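You operate a simulated robot arm through the tools that you are given. There is no shell and no other tool. Be economical: measure what you need, move in short steps, check, and stop when the job is done.

The job below is to be done with a simulated robot arm. You get a single attempt, and the scene is never put back.

Task
Start the belt press, try its latch and leave it ready for single strokes.
Fine: Pump key on with a clean dry hand. Hold the down button till the display says held, then run the ram to the top, free the latch and turn the mode knob to single. The press is handed over live: pump running, latch free, display ready. Press no stroke, keep out from under the ram and pinch nothing.

Only the result counts: the job must be done as asked and must still hold three seconds after the hand-in. Knocking over, shifting, dropping, spilling or breaking anything else fails it.

Robot
A 7-joint arm with a two-finger parallel gripper, fixed in place. Base frame: the origin is at the foot of the arm, x ahead of it, y to its left, z up; the work surface is at about z = 0.968. Readings come in m, rad, newtons and seconds.
With the tool pointing down near the work surface it reaches from about 0.26 to 0.68 m from the base axis. Its first joint turns from -1.152 to 1.152 rad. Payload 1.57 kg.
The tool frame sits at the grasp point between the pads (the TCP): z along the fingers, y along the line on which they close. The tips reach 0.03 m beyond it. The gripper opens to 0.11 m. The fingers are 0.024 m wide and 0.012 m thick; the gripper's body (0.048 by 0.112 m) begins 0.078 m behind the TCP.
Orientation is told as [roll, pitch, yaw] about the base's x, y, z axes, in that order, counted from this pose: with the fingers straight down and closing along the base's y, the tool's x points along the base's -x, its y along +y and its z along -z.

Tools
- The arm moves only by the tool drive_tool. Its argument "series" is a list of rows, each an object (a shift or turn left out is 0, a gripper value left out holds the last) with "slide": the shift along the base's x, y, z in m, a list of three; "dr": the turn, a rotation vector about the base's x, y, z in rad, a list of three; "grip": the opening, from 0 (shut) to 1 (fully open). In form: [{"slide": [tx, ty, tz], "dr": [wx, wy, wz], "grip": grip}, ...]. A call has 1 to 12 rows; each row is the pose to reach, as a shift and turn from the pose commanded when the call began. A row lasts 0.2 s, in which the tool goes at most 0.05 m and 0.15 rad; a call with a longer step from one row to the next is refused whole, and so is a gripper value outside its range. A pose out of reach is approached as far as the arm can. The call stops where the force on the tool passes 90 N (or 10 N more than at its start, if that is more) or the arm is blocked; 0.2 s more then pass. Each finger travels about 0.108 m/s and halts on what it meets, pressing with about 37 N; the grip force reading is that of the motor and also rises with nothing between the fingers. The clock runs only during rows and for 0.2 s after the last one: add rows that repeat a pose to give the fingers time. It gives the time, the measured TCP pose, the force on the tool (base axes), the opening and the grip force at its end, in the units of the frame above (readings bear some noise).
- Cameras (640 x 400 px; columns grow to the right, rows downward): "scene" is fixed at [0.1635, -0.4273, 1.3643]; the picture's right is [0.52, -0.85, 0.00], its down [-0.76, -0.47, -0.45] and it looks along [0.38, 0.23, -0.89] (base axes); focal length 214 px, centre (320, 200). "wrist" rides on the gripper at [0.07, 0.016, -0.141] in the tool frame; the picture's right is [-0.23, 0.97, 0.00], its down [-0.86, -0.20, -0.48] and it looks along [-0.47, -0.11, 0.88] (tool axes); focal length 222 px, centre (320, 200). There is no depth. A picture from a camera that has moved, and an enlarged one, comes with that camera's place and axes in the base frame and with its lens.
- snapshot(camera): a new picture of that camera. No time passes.
- enlarge(camera, box): a new picture of the part [left, top, right, bottom] of that camera's present view, enlarged. No time passes.
- hand_in(): hands the job in; it is judged then, once.

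Go step by step. Nothing tells you positions but the pictures and the camera data: compare them with the known pose of the tool, close in by small moves and look again before you grip or let go. The budget is 120 turns and 84 pictures, counting those below and the enlarged ones. Unless the task says otherwise, let go and move clear before handing in, and close with one line.

The tools are called after "Request:" as a command line: name --argument value ..., lists and objects as JSON in quotes. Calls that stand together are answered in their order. drive_tool: Moves the arm, as the interface text tells. Its arguments: {"type":"object","properties":{"series":{"type":"array"}},"required":["series"]} The other tools are called the same way: snapshot (camera) takes a picture; enlarge (camera, box) takes an enlarged picture of a part of a camera's view; hand_in () hands the job in.

At the start:

```text
time_s: 0.0
ee_pos: [0.2762, -0.2318, 1.2771]
tcp_rot: [0.0, -0.001, -0.001]
ft_force: [0.1, -0.2, 0.1]
grip_width: 0.1102
grasp_force: 0.0
```

scene: 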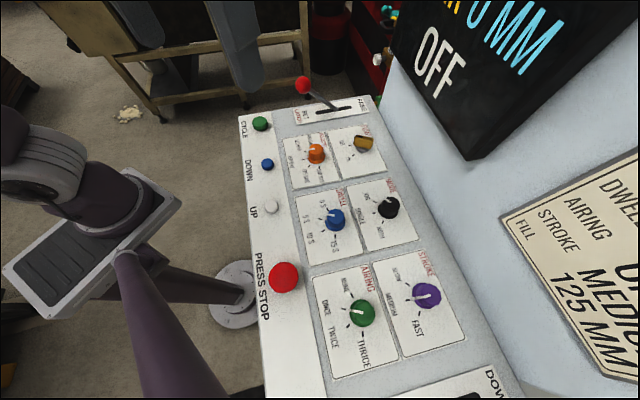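
wrist: 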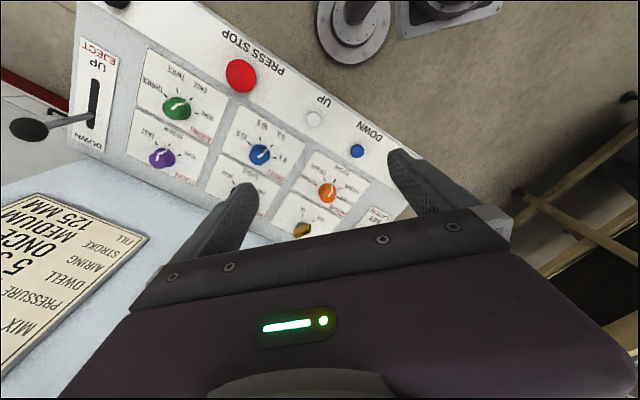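

I see a sloped or flat control panel with buttons (cycle, down, up, press stop), several knobs, a latch lever, an eject lever, a display and a plate. I'll enlarge views to read the labels.

Request:
enlarge --camera "scene" --box '[230, 60, 430, 185]'

Request:
enlarge --camera "scene" --box '[230, 175, 480, 331]'

Request:
enlarge --camera "scene" --box '[380, 0, 640, 162]'

Request:
enlarge --camera "wrist" --box '[60, 0, 400, 240]'

```text
3.20 times, centred on (330, 122) of scene
camera zoom: at [0.1635, -0.4273, 1.3643], right [0.52, -0.85, 0.0], down [-0.76, -0.47, -0.45], along [0.38, 0.23, -0.89], focal length 686 px, centre (288, 448)
```

zoom: 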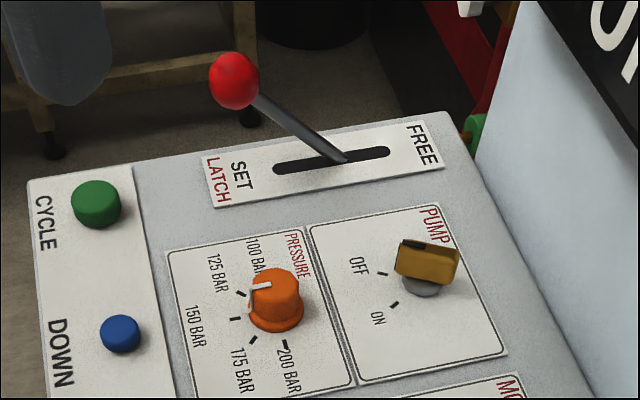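

```text
2.56 times, centred on (355, 253) of scene
camera zoom: at [0.1635, -0.4273, 1.3643], right [0.52, -0.85, 0.0], down [-0.76, -0.47, -0.45], along [0.38, 0.23, -0.89], focal length 549 px, centre (230, 64)
```

zoom: 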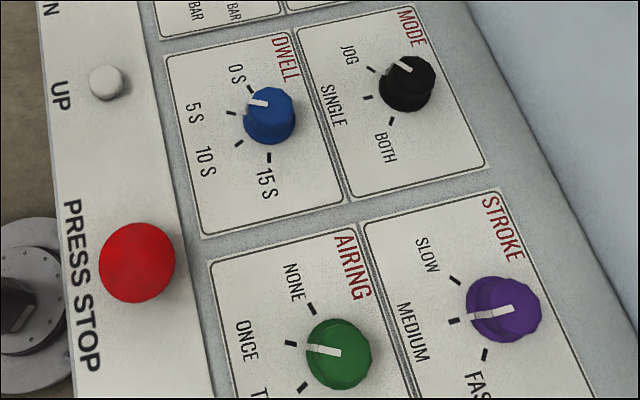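

```text
2.46 times, centred on (510, 81) of scene
camera zoom: at [0.1635, -0.4273, 1.3643], right [0.52, -0.85, 0.0], down [-0.76, -0.47, -0.45], along [0.38, 0.23, -0.89], focal length 528 px, centre (-148, 493)
```

zoom: 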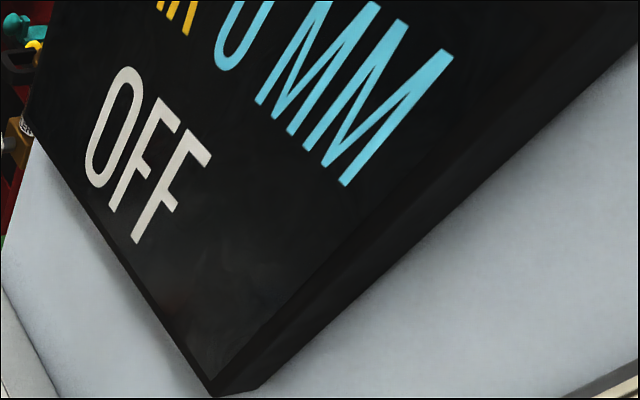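

```text
1.67 times, centred on (230, 120) of wrist
camera zoom: at [0.2074, -0.2156, 1.4176], right [0.23, 0.97, 0.0], down [0.86, -0.2, 0.48], along [0.47, -0.11, -0.88], focal length 370 px, centre (470, 333)
```

zoom: 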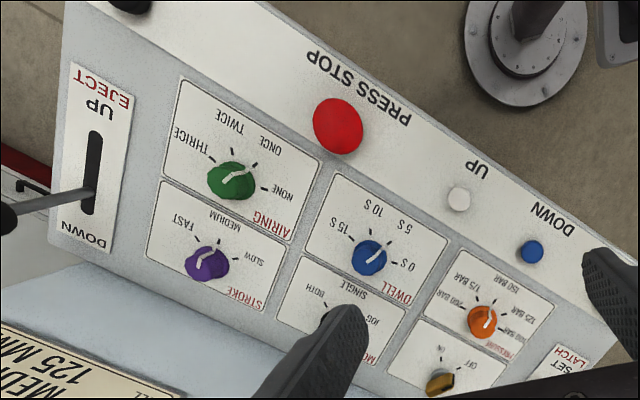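

Triangulating from the two views, the panel lies roughly level at z≈0.95 and is turned 45°: the stop button is at (0.17,-0.35), DOWN at (0.353,-0.169) and the key at about (0.516,-0.331). I'll look closer at the key, mode knob and latch.

Request:
enlarge --camera "wrist" --box '[250, 140, 410, 240]'

Request:
drive_tool --series '[{"slide": [0.03, -0.02, 0], "grip": 0.6}, {"slide": [0.06, -0.04, 0]}, {"slide": [0.06, -0.04, 0.0]}]'

Request:
snapshot --camera "wrist"

Request:
snapshot --camera "scene"

```text
4.00 times, centred on (330, 190) of wrist
camera zoom: at [0.2074, -0.2156, 1.4176], right [0.23, 0.97, 0.0], down [0.86, -0.2, 0.48], along [0.47, -0.11, -0.88], focal length 888 px, centre (280, 240)
```

zoom: 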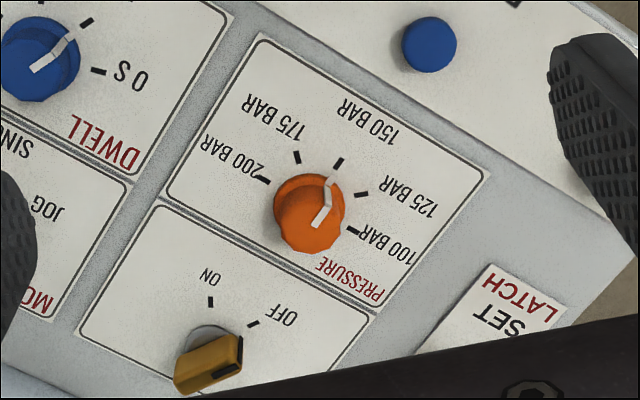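

```text
time_s: 0.8
ee_pos: [0.3357, -0.2711, 1.2755]
tcp_rot: [0.0, 0.001, 0.0]
ft_force: [-0.2, -0.1, -0.4]
grip_width: 0.0661
grasp_force: 0.0
```

```text
76 pictures are left
camera wrist: at [0.2667, -0.2548, 1.4174], right [0.23, 0.97, 0.0], down [0.86, -0.2, 0.48], along [0.47, -0.11, -0.88], focal length 222 px, centre (320, 200)
```

wrist: 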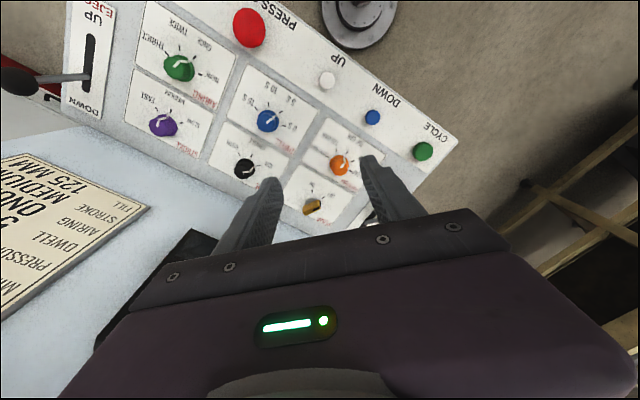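

```text
75 pictures are left
```

scene: 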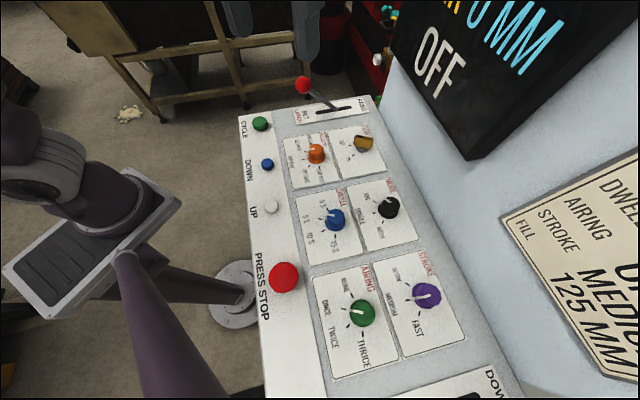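

The tool is at (0.336,-0.271,1.277), and the black display hangs off the cabinet wall close behind the key. I'll check the display's clearance and read it.

Request:
enlarge --camera "wrist" --box '[130, 140, 330, 265]'

Request:
enlarge --camera "scene" --box '[330, 90, 490, 190]'

```text
3.20 times, centred on (230, 202) of wrist
camera zoom: at [0.2667, -0.2548, 1.4174], right [0.23, 0.97, 0.0], down [0.86, -0.2, 0.48], along [0.47, -0.11, -0.88], focal length 711 px, centre (608, 192)
```

zoom: 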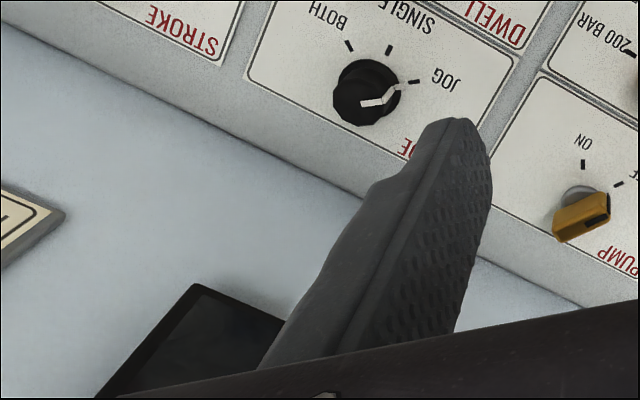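

```text
4.00 times, centred on (410, 140) of scene
camera zoom: at [0.1636, -0.4273, 1.3643], right [0.52, -0.85, 0.0], down [-0.76, -0.47, -0.45], along [0.38, 0.23, -0.89], focal length 858 px, centre (-40, 440)
```

zoom: 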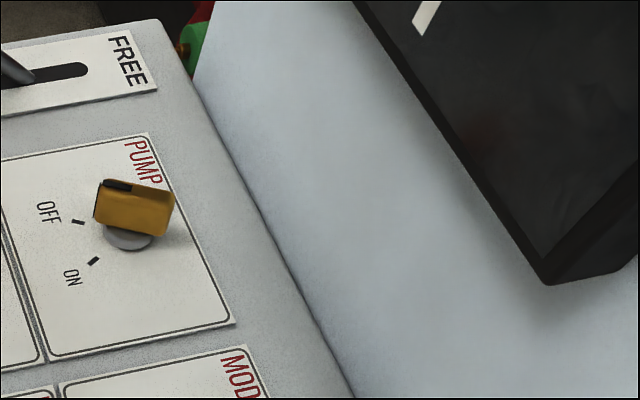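

The display's lower corner is at about (0.43,-0.51,1.12), roughly 6 cm behind the key line, so I'll lean the hand away from it. First I'll yaw −75° so the fingers close across the key's flats, while approaching high.

Request:
drive_tool --series '[{"slide": [0.015, -0.004, 0], "dr": [0, 0, -0.145]}, {"slide": [0.03, -0.008, 0], "dr": [0, 0, -0.29]}, {"slide": [0.045, -0.012, 0], "dr": [0, 0, -0.436]}, {"slide": [0.06, -0.016, 0], "dr": [0, 0, -0.582]}, {"slide": [0.075, -0.02, 0], "dr": [0, 0, -0.727]}, {"slide": [0.09, -0.024, 0], "dr": [0, 0, -0.872]}, {"slide": [0.105, -0.028, 0], "dr": [0, 0, -1.018]}, {"slide": [0.12, -0.032, -0.02], "dr": [0, 0, -1.164]}, {"slide": [0.13, -0.035, -0.04], "dr": [0, 0, -1.309]}, {"slide": [0.13, -0.035, -0.04], "dr": [0, 0, -1.309]}]'

Request:
drive_tool --series '[{"slide": [0.02, -0.01, -0.03], "dr": [-0.12, -0.032, 0]}, {"slide": [0.04, -0.02, -0.06], "dr": [-0.2415, -0.0647, 0]}, {"slide": [0.05, -0.028, -0.1], "dr": [-0.2415, -0.0647, 0]}, {"slide": [0.05, -0.028, -0.13], "dr": [-0.2415, -0.0647, 0]}, {"slide": [0.05, -0.028, -0.16], "dr": [-0.2415, -0.0647, 0]}]'

Request:
snapshot --camera "wrist"

Request:
snapshot --camera "scene"

```text
time_s: 3.0
ee_pos: [0.4654, -0.3069, 1.2373]
tcp_rot: [0.006, -0.011, -1.308]
ft_force: [-0.4, 0.1, -0.2]
grip_width: 0.0661
grasp_force: 0.0
out of reach, approached as far as the arm can: row 6, 7, 8
```

```text
time_s: 4.2
ee_pos: [0.5188, -0.3348, 1.076]
tcp_rot: [-0.001, -0.25, -1.309]
ft_force: [-0.8, -0.2, 0.1]
grip_width: 0.066
grasp_force: 0.0
```

```text
72 pictures are left
camera wrist: at [0.5081, -0.2323, 1.1951], right [1.0, 0.04, 0.06], down [-0.01, -0.74, 0.68], along [0.07, -0.67, -0.74], focal length 222 px, centre (320, 200)
```

wrist: 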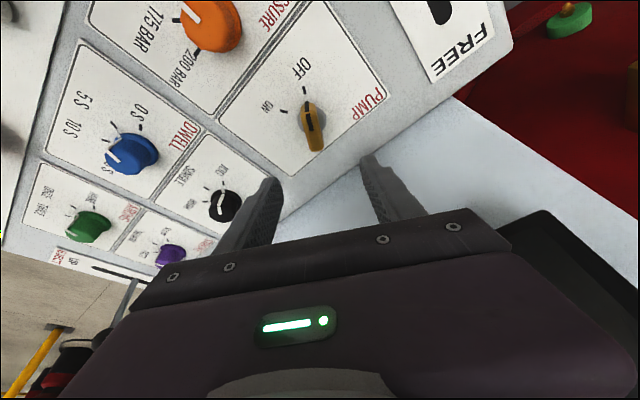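

```text
71 pictures are left
```

scene: 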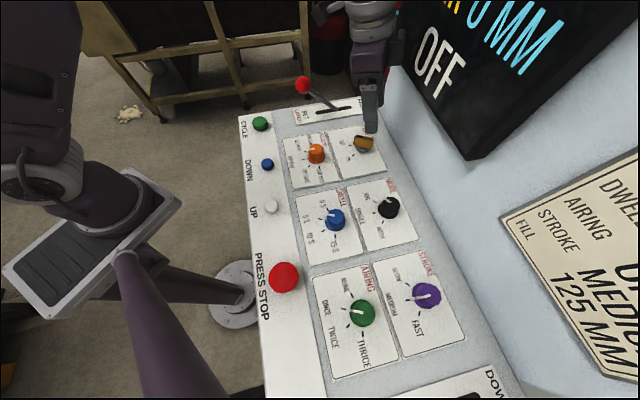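

The key shows at about (0.518,-0.334) with its top near z≈0.97, centred between the fingers. I'll come down part way and check again.

Request:
drive_tool --series '[{"slide": [0, 0, -0.03], "grip": 0.45}, {"slide": [0, 0, -0.06]}, {"slide": [0, 0, -0.075]}, {"slide": [0, 0, -0.075]}]'

Request:
enlarge --camera "wrist" --box '[200, 50, 440, 250]'

Request:
enlarge --camera "scene" --box '[300, 60, 460, 160]'

```text
time_s: 5.2
ee_pos: [0.5172, -0.3345, 0.9998]
tcp_rot: [0.0, -0.25, -1.307]
ft_force: [0.5, 0.4, -0.4]
grip_width: 0.0494
grasp_force: 0.0
```

```text
2.00 times, centred on (320, 150) of wrist
camera zoom: at [0.507, -0.2321, 1.1204], right [1.0, 0.04, 0.06], down [-0.01, -0.74, 0.68], along [0.07, -0.67, -0.74], focal length 444 px, centre (320, 300)
```

zoom: 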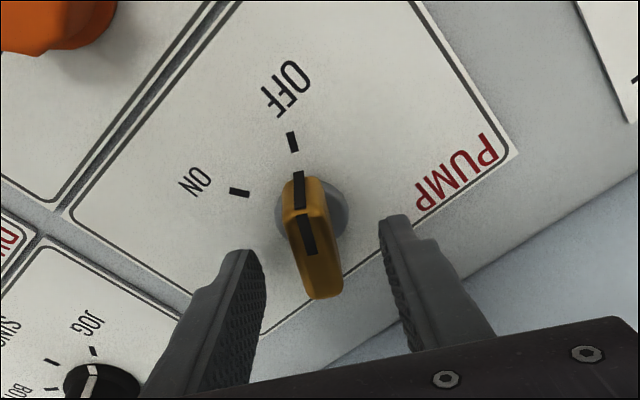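

```text
4.00 times, centred on (380, 110) of scene
camera zoom: at [0.1635, -0.4273, 1.3643], right [0.52, -0.85, 0.0], down [-0.76, -0.47, -0.45], along [0.38, 0.23, -0.89], focal length 858 px, centre (80, 560)
```

zoom: 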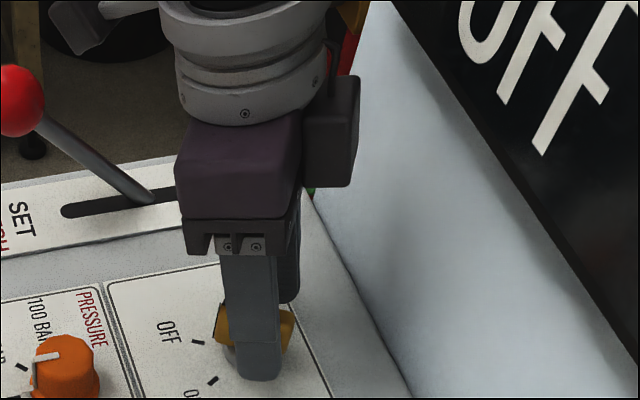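

The key bow top is at z≈0.979 and centred within a millimetre or two of the tool axis. I'll descend to about 0.976 and close on it.

Request:
drive_tool --series '[{"slide": [0.0005, 0.0, -0.012]}, {"slide": [0.0005, 0.0, -0.024]}, {"slide": [0.0005, 0.0, -0.024]}]'

Request:
enlarge --camera "wrist" --box '[200, 50, 440, 250]'

```text
time_s: 6.0
ee_pos: [0.5195, -0.3344, 0.9847]
tcp_rot: [0.008, -0.258, -1.309]
ft_force: [-9.2, 15.8, 23.4]
grip_width: 0.0533
grasp_force: 2.6
stopped in row 3: the force on the tool passed its limit (the readings are from after the stop); the commanded pose is now the measured one
```

```text
2.00 times, centred on (320, 150) of wrist
camera zoom: at [0.5076, -0.2307, 1.104], right [1.0, 0.04, 0.06], down [-0.01, -0.73, 0.68], along [0.07, -0.68, -0.73], focal length 444 px, centre (320, 300)
```

zoom: 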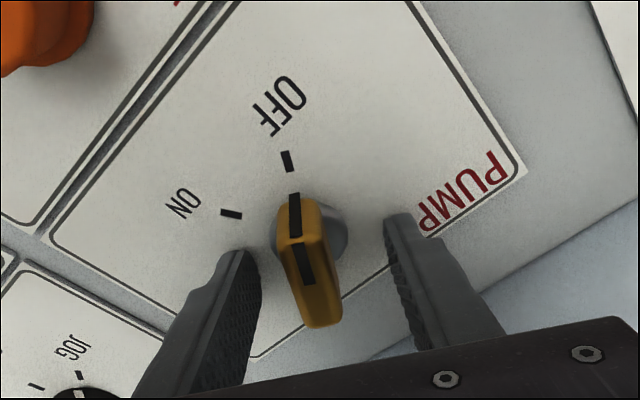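

The leaned fingertips just touched the panel (z≈0.953), so this is deep enough. I'll lift 4 mm, centre on the key axis and close gently.

Request:
drive_tool --series '[{"slide": [-0.0015, 0.002, 0.005]}, {"slide": [-0.0015, 0.002, 0.005]}, {"slide": [-0.0015, 0.002, 0.005], "grip": 0.3}, {"slide": [-0.0015, 0.002, 0.005], "grip": 0.2}, {"slide": [-0.0015, 0.002, 0.005], "grip": 0.1}, {"slide": [-0.0015, 0.002, 0.005], "grip": 0.1}]'

Request:
enlarge --camera "wrist" --box '[200, 50, 440, 250]'

```text
time_s: 7.3
ee_pos: [0.5176, -0.3351, 0.9882]
tcp_rot: [0.004, -0.259, -1.311]
ft_force: [-7.4, -1.8, 0.0]
grip_width: 0.018
grasp_force: 4.1
```

```text
2.00 times, centred on (320, 150) of wrist
camera zoom: at [0.5065, -0.231, 1.1073], right [1.0, 0.04, 0.06], down [-0.01, -0.73, 0.68], along [0.07, -0.68, -0.73], focal length 444 px, centre (320, 300)
```

zoom: 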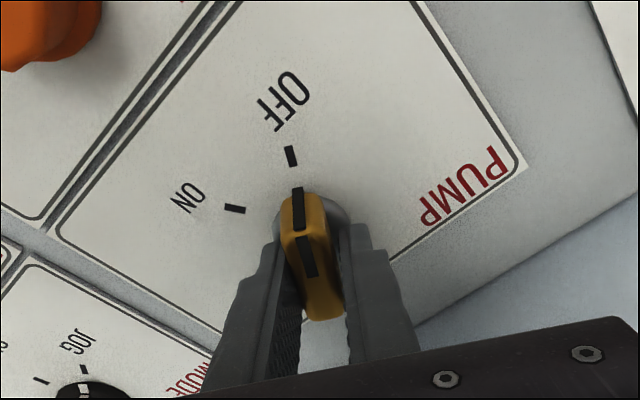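

The fingers hold the key bow at about 18 mm. I'll turn it 60° counterclockwise toward ON.

Request:
drive_tool --series '[{"slide": [0.0005, 0.0002, 0], "dr": [0, 0, 0.135], "grip": 0.08}, {"slide": [0.001, 0.0004, 0], "dr": [0, 0, 0.27]}, {"slide": [0.0015, 0.0006, 0], "dr": [0, 0, 0.405]}, {"slide": [0.002, 0.0009, 0], "dr": [0, 0, 0.54]}, {"slide": [0.0023, 0.0012, 0], "dr": [0, 0, 0.675]}, {"slide": [0.0026, 0.0015, 0], "dr": [0, 0, 0.81]}, {"slide": [0.003, 0.0018, 0], "dr": [0, 0, 0.945]}, {"slide": [0.003, 0.0018, 0], "dr": [0, 0, 1.05]}, {"slide": [0.003, 0.0018, 0], "dr": [0, 0, 1.05]}]'

Request:
snapshot --camera "wrist"

Request:
snapshot --camera "scene"

```text
time_s: 9.3
ee_pos: [0.5217, -0.3319, 0.9889]
tcp_rot: [0.005, -0.261, -0.26]
ft_force: [-5.9, -11.3, 4.9]
grip_width: 0.0198
grasp_force: 6.0
```

```text
66 pictures are left
camera wrist: at [0.4248, -0.2907, 1.108], right [0.46, 0.89, 0.06], down [0.63, -0.37, 0.68], along [0.63, -0.27, -0.73], focal length 222 px, centre (320, 200)
```

wrist: 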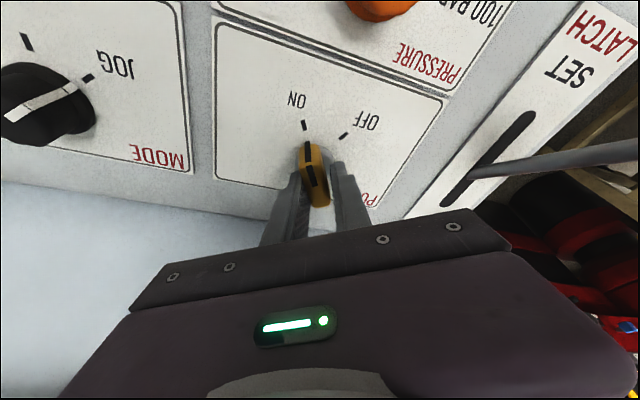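

```text
65 pictures are left
```

scene: 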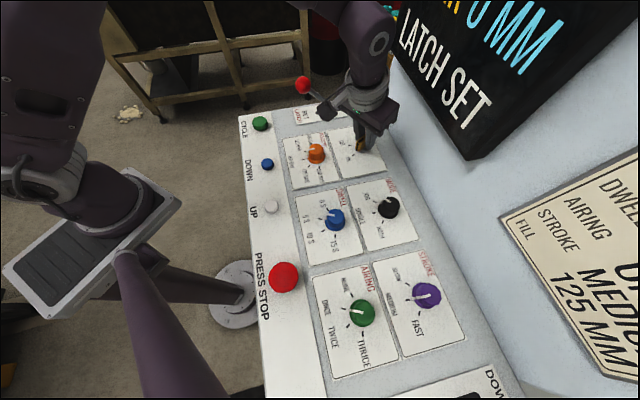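

The display now reads LATCH SET, so the pump is on. I'll release the key, lift straight up and look.

Request:
drive_tool --series '[{"grip": 0.2}, {"grip": 0.4}, {"grip": 0.45}, {"slide": [0, 0, 0.03]}, {"slide": [0, 0, 0.07]}, {"slide": [-0.02, 0.02, 0.11]}, {"slide": [-0.05, 0.05, 0.14]}]'

Request:
drive_tool --series '[{"slide": [-0.03, 0.03, 0], "dr": [0.03, 0.12, 0]}, {"slide": [-0.06, 0.06, 0], "dr": [0.065, 0.24, 0], "grip": 0}, {"slide": [-0.09, 0.08, 0], "dr": [0.065, 0.24, 0]}, {"slide": [-0.12, 0.1, 0], "dr": [0.065, 0.24, 0]}, {"slide": [-0.12, 0.11, -0.03], "dr": [0.065, 0.24, 0]}, {"slide": [-0.12, 0.11, -0.06], "dr": [0.065, 0.24, 0]}]'

Request:
snapshot --camera "wrist"

Request:
snapshot --camera "scene"

```text
refused: row 7 steps farther than a row can; nothing moved
```

```text
time_s: 10.1
ee_pos: [0.4602, -0.2651, 0.9898]
tcp_rot: [-0.003, -0.059, -0.253]
ft_force: [18.0, -9.8, -8.1]
grip_width: 0.0
grasp_force: 21.1
stopped in row 3: the force on the tool passed its limit (the readings are from after the stop); the commanded pose is now the measured one
```

```text
64 pictures are left
camera wrist: at [0.3886, -0.2312, 1.1268], right [0.46, 0.89, 0.01], down [0.75, -0.4, 0.53], along [0.47, -0.24, -0.85], focal length 222 px, centre (320, 200)
```

wrist: 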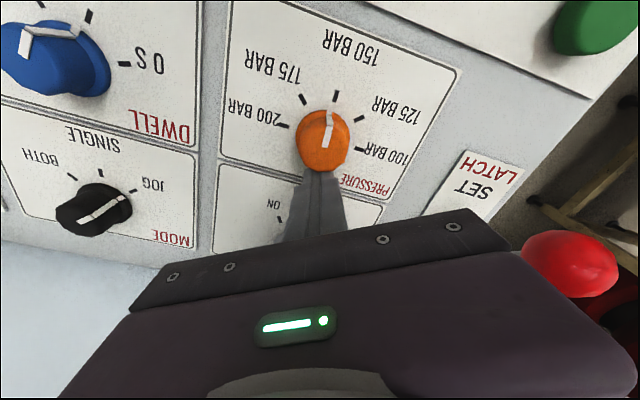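

```text
63 pictures are left
```

scene: 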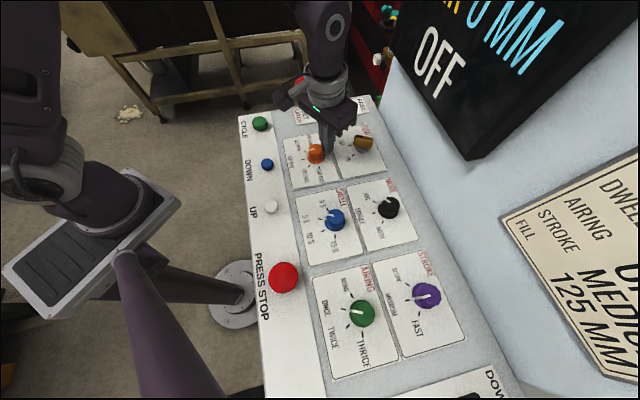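

My second move ran even though the first was refused. It dragged the key back to OFF and brought the shut fingers against the pressure knob. I'll back off, lift straight up, and check for any change before anything else.

Request:
drive_tool --series '[{"slide": [0.008, -0.006, 0.0]}, {"slide": [0.008, -0.006, 0.03]}, {"slide": [0.008, -0.006, 0.07]}, {"slide": [0.008, -0.006, 0.11]}, {"slide": [0.0, 0.0, 0.15]}]'

Request:
snapshot --camera "wrist"

Request:
enlarge --camera "scene" --box '[230, 60, 430, 185]'

```text
time_s: 11.3
ee_pos: [0.4563, -0.2648, 1.1418]
tcp_rot: [-0.001, -0.051, -0.255]
ft_force: [0.4, 0.0, 0.2]
grip_width: 0.0001
grasp_force: 21.9
```

```text
62 pictures are left
camera wrist: at [0.3861, -0.2307, 1.2793], right [0.46, 0.89, 0.01], down [0.75, -0.4, 0.52], along [0.47, -0.23, -0.85], focal length 222 px, centre (320, 200)
```

wrist: 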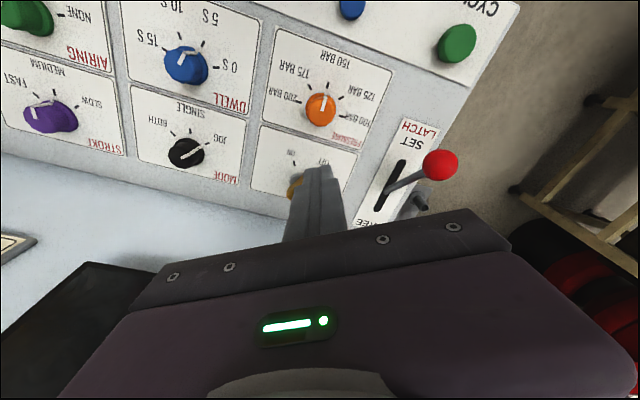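

```text
3.20 times, centred on (330, 122) of scene
camera zoom: at [0.1635, -0.4273, 1.3643], right [0.52, -0.85, 0.0], down [-0.76, -0.47, -0.45], along [0.38, 0.23, -0.89], focal length 686 px, centre (288, 448)
```

zoom: 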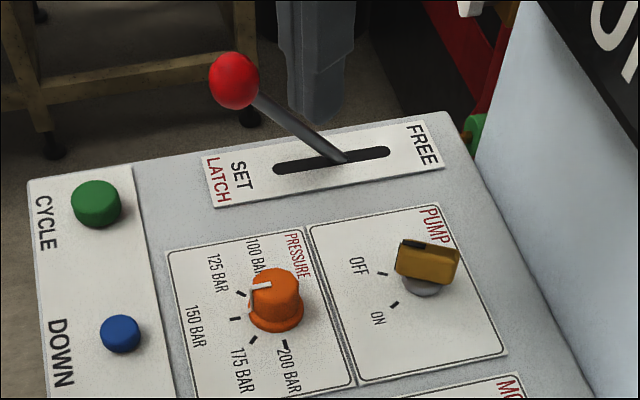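

Nothing else changed: pressure is the same, the latch is still set and the key is back at OFF. I'll redo the key turn with one move per turn, starting with the yaw up here.

Request:
drive_tool --series '[{"dr": [0, 0, -0.132], "grip": 0.45}, {"dr": [0, 0, -0.264]}, {"dr": [0, 0, -0.396]}, {"dr": [0, 0, -0.528]}, {"dr": [0, 0, -0.66]}, {"dr": [0, 0, -0.792]}, {"dr": [0, 0, -0.924]}, {"dr": [0, 0, -1.054]}, {"dr": [0, 0, -1.054]}]'

```text
time_s: 13.3
ee_pos: [0.4572, -0.2665, 1.1396]
tcp_rot: [-0.002, -0.052, -1.31]
ft_force: [-0.4, 0.6, 0.7]
grip_width: 0.0495
grasp_force: 0.0
```

The yaw is −1.31 and the gripper is open at 0.05 m. Next I'll lean back and move over the key, staying high.

Request:
drive_tool --series '[{"slide": [0.02, -0.02, -0.01], "dr": [-0.097, -0.026, 0]}, {"slide": [0.04, -0.045, -0.03], "dr": [-0.194, -0.052, 0]}, {"slide": [0.06, -0.067, -0.05], "dr": [-0.194, -0.052, 0]}, {"slide": [0.06, -0.067, -0.08], "dr": [-0.194, -0.052, 0]}, {"slide": [0.06, -0.067, -0.115], "dr": [-0.194, -0.052, 0]}, {"slide": [0.06, -0.067, -0.115], "dr": [-0.194, -0.052, 0]}]'

Request:
enlarge --camera "wrist" --box '[200, 50, 440, 250]'

```text
time_s: 14.7
ee_pos: [0.5178, -0.3333, 1.0248]
tcp_rot: [-0.003, -0.253, -1.306]
ft_force: [-0.8, 0.1, 0.8]
grip_width: 0.0495
grasp_force: 0.0
```

```text
2.00 times, centred on (320, 150) of wrist
camera zoom: at [0.5076, -0.2295, 1.1439], right [1.0, 0.04, 0.06], down [-0.01, -0.74, 0.68], along [0.07, -0.68, -0.73], focal length 444 px, centre (320, 300)
```

zoom: 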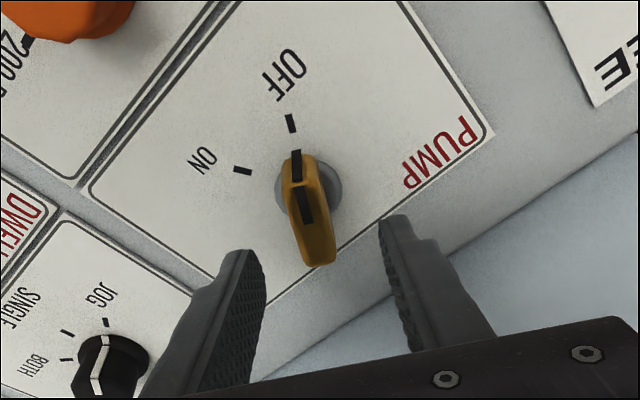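

Same pose as before and aligned with the key. I'll descend to z≈0.989 and close.

Request:
drive_tool --series '[{"slide": [0, 0, -0.02]}, {"slide": [0, 0, -0.036]}, {"slide": [0, 0, -0.036]}, {"slide": [0, 0, -0.036], "grip": 0.3}, {"slide": [0, 0, -0.036], "grip": 0.2}, {"slide": [0, 0, -0.036], "grip": 0.1}, {"slide": [0, 0, -0.036], "grip": 0.08}]'

```text
time_s: 16.3
ee_pos: [0.5169, -0.3337, 0.9885]
tcp_rot: [-0.003, -0.252, -1.309]
ft_force: [-12.1, -0.8, -2.2]
grip_width: 0.016
grasp_force: 31.9
```

The key is gripped at 16 mm, so I'll turn it 60° again.

Request:
drive_tool --series '[{"slide": [0, 0, 0], "dr": [0, 0, 0.135]}, {"slide": [0, 0, 0], "dr": [0, 0, 0.27]}, {"slide": [0.0005, 0, 0], "dr": [0, 0, 0.405]}, {"slide": [0.001, 0.0, 0], "dr": [0, 0, 0.54]}, {"slide": [0.001, 0, 0], "dr": [0, 0, 0.675]}, {"slide": [0.0015, 0, 0], "dr": [0, 0, 0.81]}, {"slide": [0.002, 0, 0], "dr": [0, 0, 0.945]}, {"slide": [0.002, 0, 0], "dr": [0, 0, 1.05]}, {"slide": [0.002, 0, 0], "dr": [0, 0, 1.05]}]'

Request:
snapshot --camera "scene"

```text
time_s: 18.3
ee_pos: [0.5178, -0.3324, 0.9886]
tcp_rot: [-0.002, -0.252, -0.257]
ft_force: [-30.1, -4.3, 4.4]
grip_width: 0.0159
grasp_force: 31.5
```

```text
59 pictures are left
```

scene: 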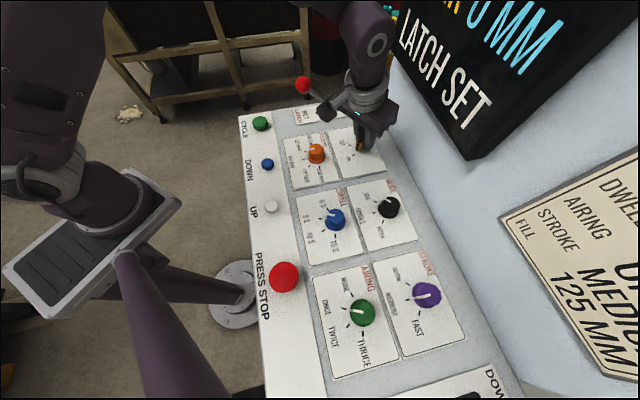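

The display reads LATCH SET again. This time I'll only open the fingers and lift straight up.

Request:
drive_tool --series '[{"slide": [-0.002, 0, 0], "grip": 0.2}, {"slide": [-0.002, 0, 0], "grip": 0.35}, {"grip": 0.45}, {"slide": [0, 0, 0.0]}, {"slide": [0, 0, 0.03]}, {"slide": [0, 0, 0.07]}, {"slide": [0, 0, 0.11]}]'

Request:
snapshot --camera "wrist"

Request:
snapshot --camera "scene"

```text
time_s: 19.9
ee_pos: [0.5208, -0.3332, 1.0978]
tcp_rot: [0.0, -0.253, -0.255]
ft_force: [-1.0, -0.5, 0.2]
grip_width: 0.0495
grasp_force: 0.1
```

```text
58 pictures are left
camera wrist: at [0.4261, -0.2917, 1.2168], right [0.46, 0.89, 0.06], down [0.63, -0.37, 0.68], along [0.62, -0.28, -0.73], focal length 222 px, centre (320, 200)
```

wrist: 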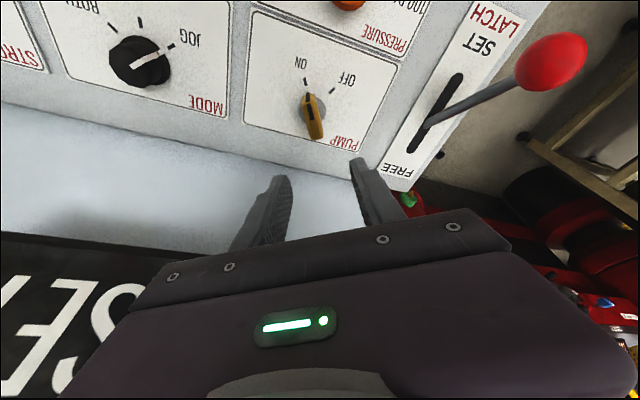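

```text
57 pictures are left
```

scene: 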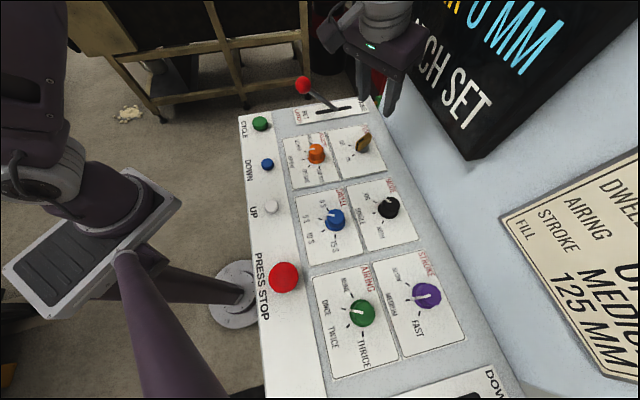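

The key stays ON and the display still reads LATCH SET. I'll go high over the DOWN button at about (0.353,-0.169), straighten the hand and shut the fingers.

Request:
drive_tool --series '[{"slide": [-0.03, 0.028, 0.01], "dr": [0.033, 0.122, 0], "grip": 0}, {"slide": [-0.06, 0.056, 0.02], "dr": [0.0655, 0.2444, 0]}, {"slide": [-0.09, 0.084, 0.02], "dr": [0.0655, 0.2444, 0]}, {"slide": [-0.12, 0.112, 0.02], "dr": [0.0655, 0.2444, 0]}, {"slide": [-0.15, 0.14, 0.02], "dr": [0.0655, 0.2444, 0]}, {"slide": [-0.168, 0.164, 0.0], "dr": [0.0655, 0.2444, 0]}, {"slide": [-0.168, 0.164, -0.04], "dr": [0.0655, 0.2444, 0]}, {"slide": [-0.168, 0.164, -0.06], "dr": [0.0655, 0.2444, 0]}, {"slide": [-0.168, 0.164, -0.06], "dr": [0.0655, 0.2444, 0]}]'

Request:
snapshot --camera "wrist"

Request:
snapshot --camera "scene"

```text
time_s: 21.9
ee_pos: [0.3509, -0.1684, 1.0375]
tcp_rot: [0.0, -0.001, -0.256]
ft_force: [-0.1, -0.9, 0.2]
grip_width: 0.0
grasp_force: 21.1
```

```text
56 pictures are left
camera wrist: at [0.2879, -0.1357, 1.1782], right [0.47, 0.88, 0.0], down [0.78, -0.41, 0.48], along [0.42, -0.22, -0.88], focal length 222 px, centre (320, 200)
```

wrist: 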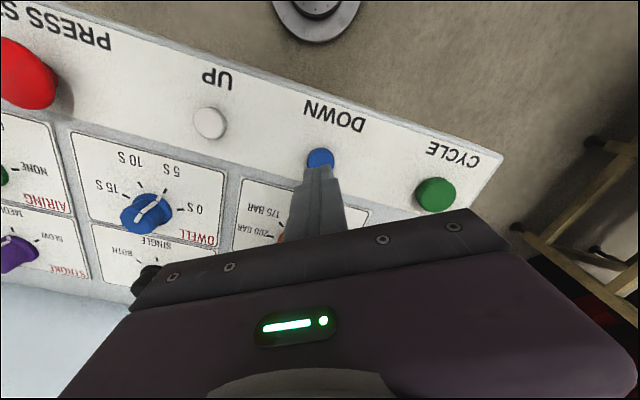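

```text
55 pictures are left
```

scene: 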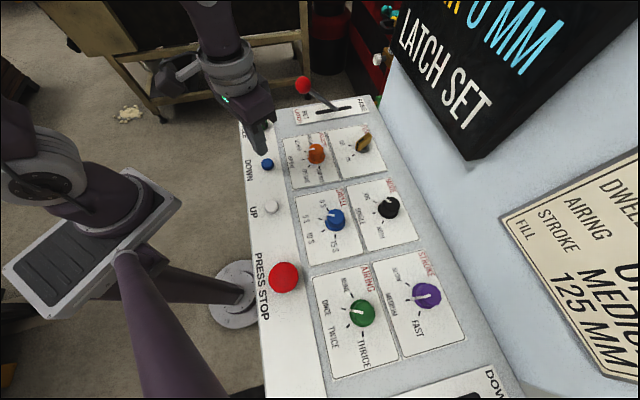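

The DOWN button is at about (0.349,-0.167), right under the shut fingertips. I'll lower to just above it, then press gently.

Request:
drive_tool --series '[{"slide": [-0.002, 0.001, -0.02]}, {"slide": [-0.002, 0.001, -0.032]}, {"slide": [-0.002, 0.001, -0.036]}, {"slide": [-0.002, 0.001, -0.04]}, {"slide": [-0.002, 0.001, -0.043]}]'

Request:
enlarge --camera "scene" --box '[220, 100, 320, 200]'

Request:
enlarge --camera "scene" --box '[380, 0, 640, 162]'

```text
time_s: 23.1
ee_pos: [0.3486, -0.1675, 0.9961]
tcp_rot: [0.0, 0.001, -0.256]
ft_force: [0.6, -0.6, 1.9]
grip_width: 0.0
grasp_force: 21.4
```

```text
4.00 times, centred on (270, 150) of scene
camera zoom: at [0.1635, -0.4273, 1.3643], right [0.52, -0.85, 0.0], down [-0.76, -0.47, -0.45], along [0.38, 0.23, -0.89], focal length 858 px, centre (520, 400)
```

zoom: 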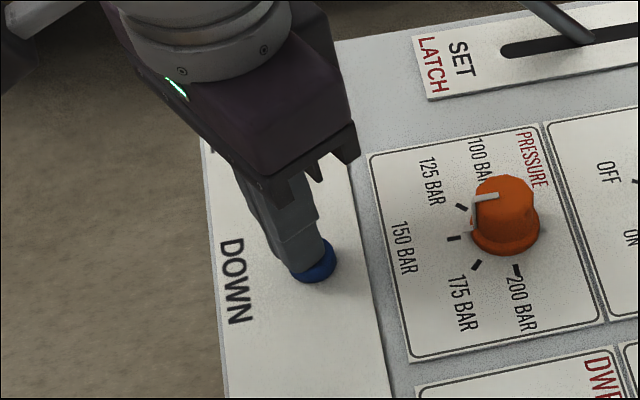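

```text
2.46 times, centred on (510, 81) of scene
camera zoom: at [0.1635, -0.4273, 1.3643], right [0.52, -0.85, 0.0], down [-0.76, -0.47, -0.45], along [0.38, 0.23, -0.89], focal length 528 px, centre (-148, 493)
```

zoom: 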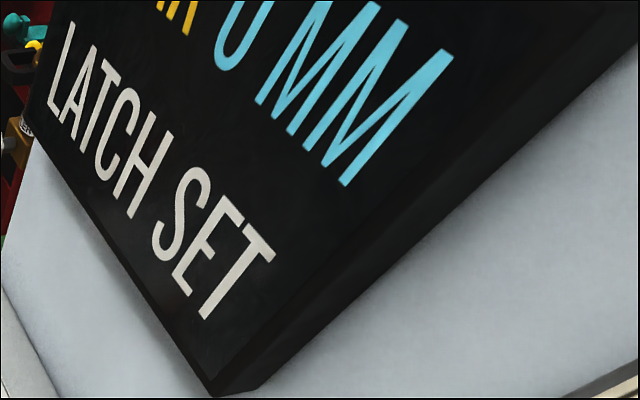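

The fingers are resting on the DOWN button (1.9 N). I'll press a few mm more and hold.

Request:
drive_tool --series '[{"slide": [0, 0, -0.003]}, {"slide": [0, 0, -0.006]}, {"slide": [0, 0, -0.006]}, {"slide": [0, 0, -0.006]}]'

Request:
enlarge --camera "scene" --box '[380, 0, 640, 162]'

```text
time_s: 24.1
ee_pos: [0.3492, -0.1674, 0.9895]
tcp_rot: [0.0, -0.001, -0.258]
ft_force: [-2.6, 1.0, 19.1]
grip_width: 0.0002
grasp_force: 21.4
```

```text
2.46 times, centred on (510, 81) of scene
camera zoom: at [0.1633, -0.4272, 1.3644], right [0.52, -0.85, 0.0], down [-0.76, -0.47, -0.45], along [0.38, 0.23, -0.89], focal length 528 px, centre (-148, 493)
```

zoom: 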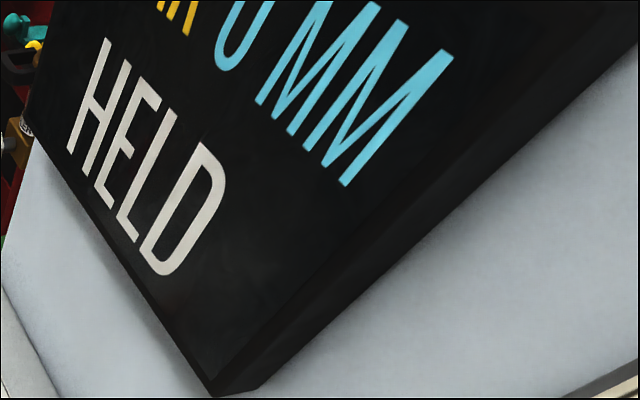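

The display says HELD. I'll release DOWN and lift, then move over the UP button.

Request:
drive_tool --series '[{"slide": [0, 0, 0.01]}, {"slide": [0, 0, 0.04]}, {"slide": [0, 0, 0.05]}]'

Request:
snapshot --camera "scene"

Request:
snapshot --camera "wrist"

```text
time_s: 24.9
ee_pos: [0.3495, -0.1692, 1.0406]
tcp_rot: [0.001, 0.002, -0.258]
ft_force: [-0.7, 0.7, 0.5]
grip_width: 0.0
grasp_force: 21.6
```

```text
51 pictures are left
```

scene: 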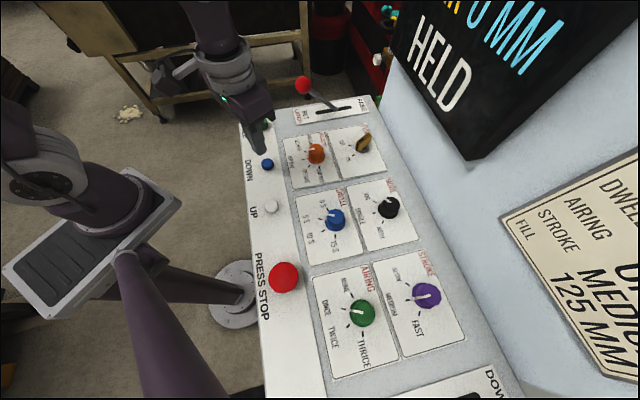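

```text
50 pictures are left
camera wrist: at [0.2862, -0.1352, 1.1816], right [0.47, 0.88, 0.0], down [0.78, -0.41, 0.48], along [0.42, -0.22, -0.88], focal length 222 px, centre (320, 200)
```

wrist: 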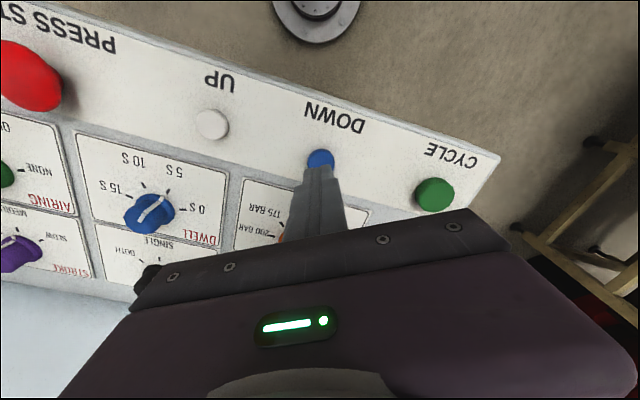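

The display still reads HELD. UP is at about (0.271,-0.243), so I'll move over it.

Request:
drive_tool --series '[{"slide": [-0.026, -0.025, 0.0]}, {"slide": [-0.052, -0.05, 0.0]}, {"slide": [-0.0785, -0.0745, 0.0]}, {"slide": [-0.0785, -0.0745, -0.02]}, {"slide": [-0.0785, -0.0745, -0.02]}]'

Request:
snapshot --camera "wrist"

Request:
enlarge --camera "scene" --box '[200, 130, 360, 230]'

```text
time_s: 26.1
ee_pos: [0.2704, -0.242, 1.0201]
tcp_rot: [-0.002, -0.001, -0.257]
ft_force: [0.4, 0.7, 0.0]
grip_width: 0.0004
grasp_force: 21.4
```

```text
49 pictures are left
camera wrist: at [0.2079, -0.2093, 1.1608], right [0.47, 0.88, 0.0], down [0.78, -0.41, 0.48], along [0.42, -0.22, -0.88], focal length 222 px, centre (320, 200)
```

wrist: 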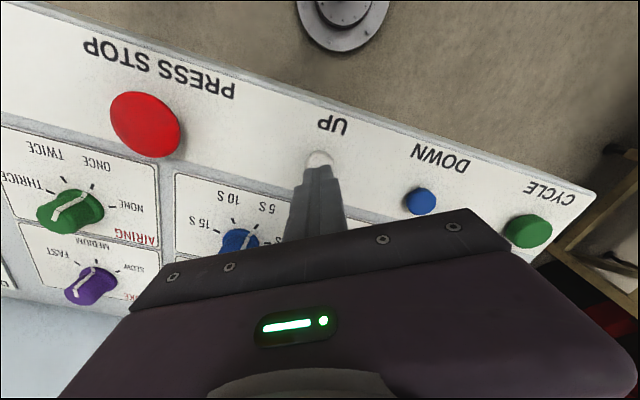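

```text
4.00 times, centred on (280, 180) of scene
camera zoom: at [0.1635, -0.4273, 1.3643], right [0.52, -0.85, 0.0], down [-0.76, -0.47, -0.45], along [0.38, 0.23, -0.89], focal length 858 px, centre (480, 280)
```

zoom: 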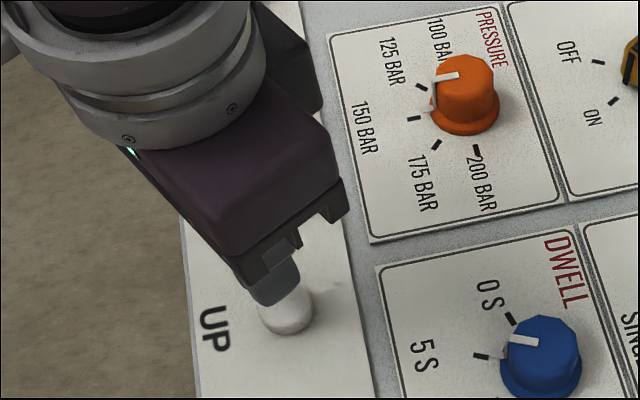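

UP is centred at about (0.266,-0.240). I'll shift slightly and press it.

Request:
drive_tool --series '[{"slide": [-0.004, 0.002, -0.01]}, {"slide": [-0.004, 0.002, -0.022]}, {"slide": [-0.004, 0.002, -0.026]}, {"slide": [-0.004, 0.002, -0.03]}, {"slide": [-0.004, 0.002, -0.03]}, {"slide": [-0.004, 0.002, -0.03]}]'

Request:
snapshot --camera "scene"

```text
time_s: 27.5
ee_pos: [0.2671, -0.24, 0.9905]
tcp_rot: [-0.002, 0.001, -0.259]
ft_force: [-6.6, 0.5, 18.8]
grip_width: 0.0
grasp_force: 21.5
```

```text
47 pictures are left
```

scene: 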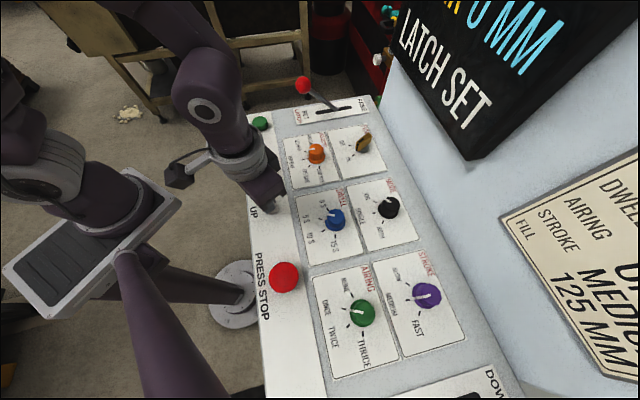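

The display switched to LATCH SET with UP pressed. I'll keep holding UP a few seconds so the ram surely reaches the top.

Request:
drive_tool --series '[{"slide": [0, 0, 0]}, {"slide": [0, 0, 0]}, {"slide": [0, 0, 0]}, {"slide": [0, 0, 0]}, {"slide": [0, 0, 0]}, {"slide": [0, 0, 0]}, {"slide": [0, 0, 0]}, {"slide": [0, 0, 0]}, {"slide": [0, 0, 0]}, {"slide": [0, 0, 0]}, {"slide": [0, 0, 0]}, {"slide": [0, 0, 0]}]'

Request:
enlarge --camera "scene" --box '[380, 0, 640, 162]'

```text
time_s: 30.1
ee_pos: [0.2668, -0.2386, 0.9892]
tcp_rot: [-0.001, 0.002, -0.258]
ft_force: [-5.9, -1.6, 19.2]
grip_width: 0.0
grasp_force: 20.6
```

```text
2.46 times, centred on (510, 81) of scene
camera zoom: at [0.1632, -0.4272, 1.3644], right [0.52, -0.85, 0.0], down [-0.76, -0.47, -0.45], along [0.38, 0.23, -0.89], focal length 528 px, centre (-148, 493)
```

zoom: 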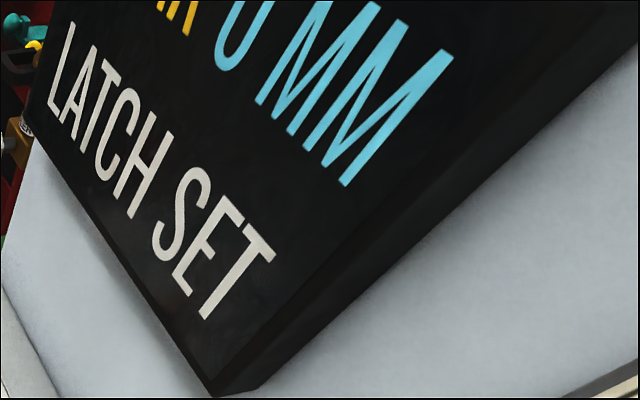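

I'll release UP, lift well clear, and tip the wrist camera toward the display to read it in full.

Request:
drive_tool --series '[{"slide": [0, 0, 0.02]}, {"slide": [0, 0, 0.06]}, {"slide": [0.02, 0.02, 0.1]}, {"slide": [0.04, 0.05, 0.13], "dr": [0, 0, -0.13]}, {"slide": [0.05, 0.08, 0.15], "dr": [0, 0, -0.26]}, {"slide": [0.05, 0.09, 0.17], "dr": [0, 0, -0.39]}, {"slide": [0.05, 0.09, 0.19], "dr": [0, 0, -0.53]}, {"slide": [0.05, 0.09, 0.19], "dr": [0, 0, -0.53]}]'

Request:
drive_tool --series '[{"dr": [-0.1, -0.1, 0]}, {"dr": [-0.2, -0.2, 0]}, {"dr": [-0.3, -0.3, 0]}, {"dr": [-0.4, -0.4, 0]}, {"dr": [-0.4, -0.4, 0]}]'

Request:
snapshot --camera "wrist"

Request:
snapshot --camera "scene"

```text
time_s: 31.9
ee_pos: [0.3166, -0.152, 1.1825]
tcp_rot: [0.002, 0.001, -0.789]
ft_force: [-0.1, -0.1, -0.1]
grip_width: 0.0
grasp_force: 21.2
```

```text
time_s: 33.1
ee_pos: [0.3166, -0.1486, 1.1798]
tcp_rot: [0.002, -0.565, -0.788]
ft_force: [0.0, 0.8, -1.1]
grip_width: 0.0001
grasp_force: 21.5
```

```text
45 pictures are left
camera wrist: at [0.2336, -0.0433, 1.2616], right [0.83, 0.55, 0.12], down [0.19, -0.47, 0.86], along [0.53, -0.69, -0.49], focal length 222 px, centre (320, 200)
```

wrist: 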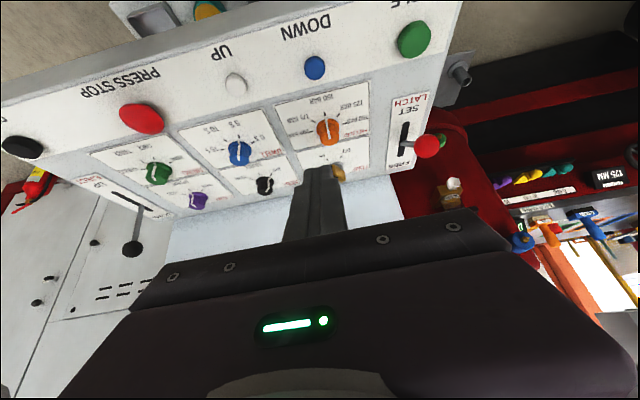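

```text
44 pictures are left
```

scene: 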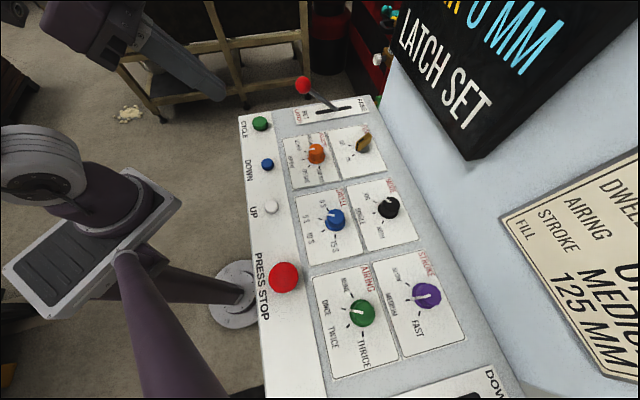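

The hand itself blocks the display in this view. I'll spin the hand about its own leaned axis so the display falls to the side of the wrist picture.

Request:
drive_tool --series '[{"dr": [-0.055, 0.055, 0.122]}, {"dr": [-0.11, 0.11, 0.244]}, {"dr": [-0.165, 0.165, 0.366]}, {"dr": [-0.22, 0.22, 0.488]}, {"dr": [-0.275, 0.275, 0.61]}, {"dr": [-0.33, 0.33, 0.732]}, {"dr": [-0.385, 0.385, 0.854]}, {"dr": [-0.44, 0.44, 0.976]}, {"dr": [-0.495, 0.495, 1.098]}, {"dr": [-0.55, 0.55, 1.22]}, {"dr": [-0.55, 0.55, 1.22]}]'

Request:
snapshot --camera "wrist"

```text
time_s: 35.5
ee_pos: [0.3168, -0.1495, 1.18]
tcp_rot: [-0.566, -0.065, 0.68]
ft_force: [0.6, 0.2, -0.2]
grip_width: 0.0001
grasp_force: 21.5
```

```text
43 pictures are left
camera wrist: at [0.201, -0.1288, 1.2853], right [-0.31, 0.8, -0.51], down [0.58, 0.58, 0.57], along [0.75, -0.12, -0.65], focal length 222 px, centre (320, 200)
```

wrist: 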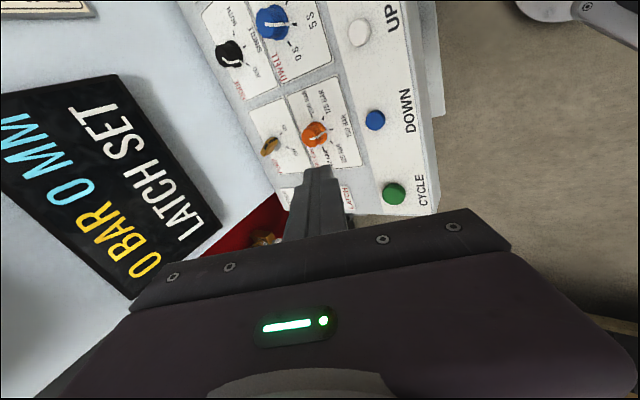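

The display reads 0 BAR, 0 MM, LATCH SET, so the ram is at the top. I'll undo the spin, then go to the SET side of the latch ball, which is at about (0.539,-0.151,1.041).

Request:
drive_tool --series '[{"dr": [0.055, -0.055, -0.122]}, {"dr": [0.11, -0.11, -0.244]}, {"dr": [0.165, -0.165, -0.366]}, {"dr": [0.22, -0.22, -0.488]}, {"dr": [0.275, -0.275, -0.61]}, {"dr": [0.33, -0.33, -0.732]}, {"dr": [0.385, -0.385, -0.854]}, {"dr": [0.44, -0.44, -0.976]}, {"dr": [0.495, -0.495, -1.098]}, {"dr": [0.55, -0.55, -1.22]}, {"dr": [0.55, -0.55, -1.22]}]'

Request:
drive_tool --series '[{"slide": [0.04, 0.01, 0], "dr": [0.1, 0.1, 0]}, {"slide": [0.08, 0.02, 0], "dr": [0.22, 0.22, 0], "grip": 0.06}, {"slide": [0.12, 0.03, 0], "dr": [0.22, 0.22, 0]}, {"slide": [0.155, 0.035, 0], "dr": [0.22, 0.22, 0]}, {"slide": [0.18, 0.035, 0], "dr": [0.22, 0.22, 0]}, {"slide": [0.18, 0.035, -0.03], "dr": [0.22, 0.22, 0]}, {"slide": [0.18, 0.035, -0.06], "dr": [0.22, 0.22, 0]}, {"slide": [0.18, 0.035, -0.06], "dr": [0.22, 0.22, 0]}]'

Request:
snapshot --camera "wrist"

Request:
snapshot --camera "scene"

```text
time_s: 37.9
ee_pos: [0.3171, -0.1493, 1.18]
tcp_rot: [0.002, -0.566, -0.79]
ft_force: [0.7, 0.4, -0.1]
grip_width: 0.0
grasp_force: 21.4
```

```text
refused: row 2 steps farther than a row can; nothing moved
```

```text
42 pictures are left
camera wrist: at [0.2338, -0.0433, 1.2617], right [0.83, 0.55, 0.12], down [0.18, -0.47, 0.86], along [0.53, -0.69, -0.49], focal length 222 px, centre (320, 200)
```

wrist: 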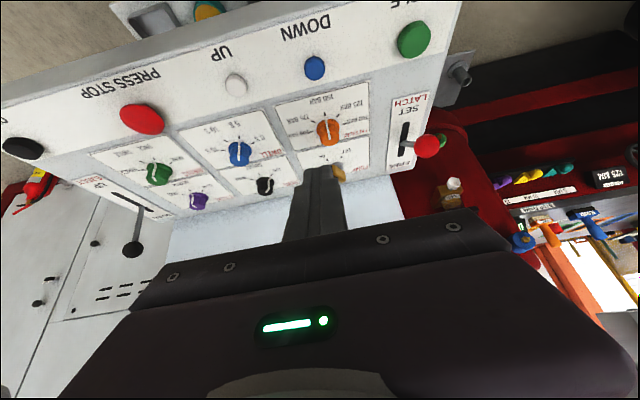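

```text
41 pictures are left
```

scene: 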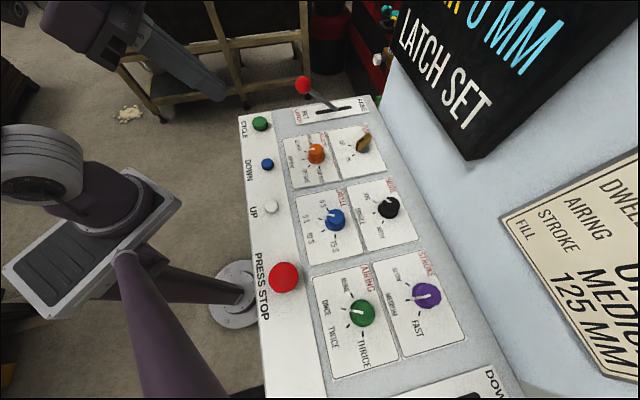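

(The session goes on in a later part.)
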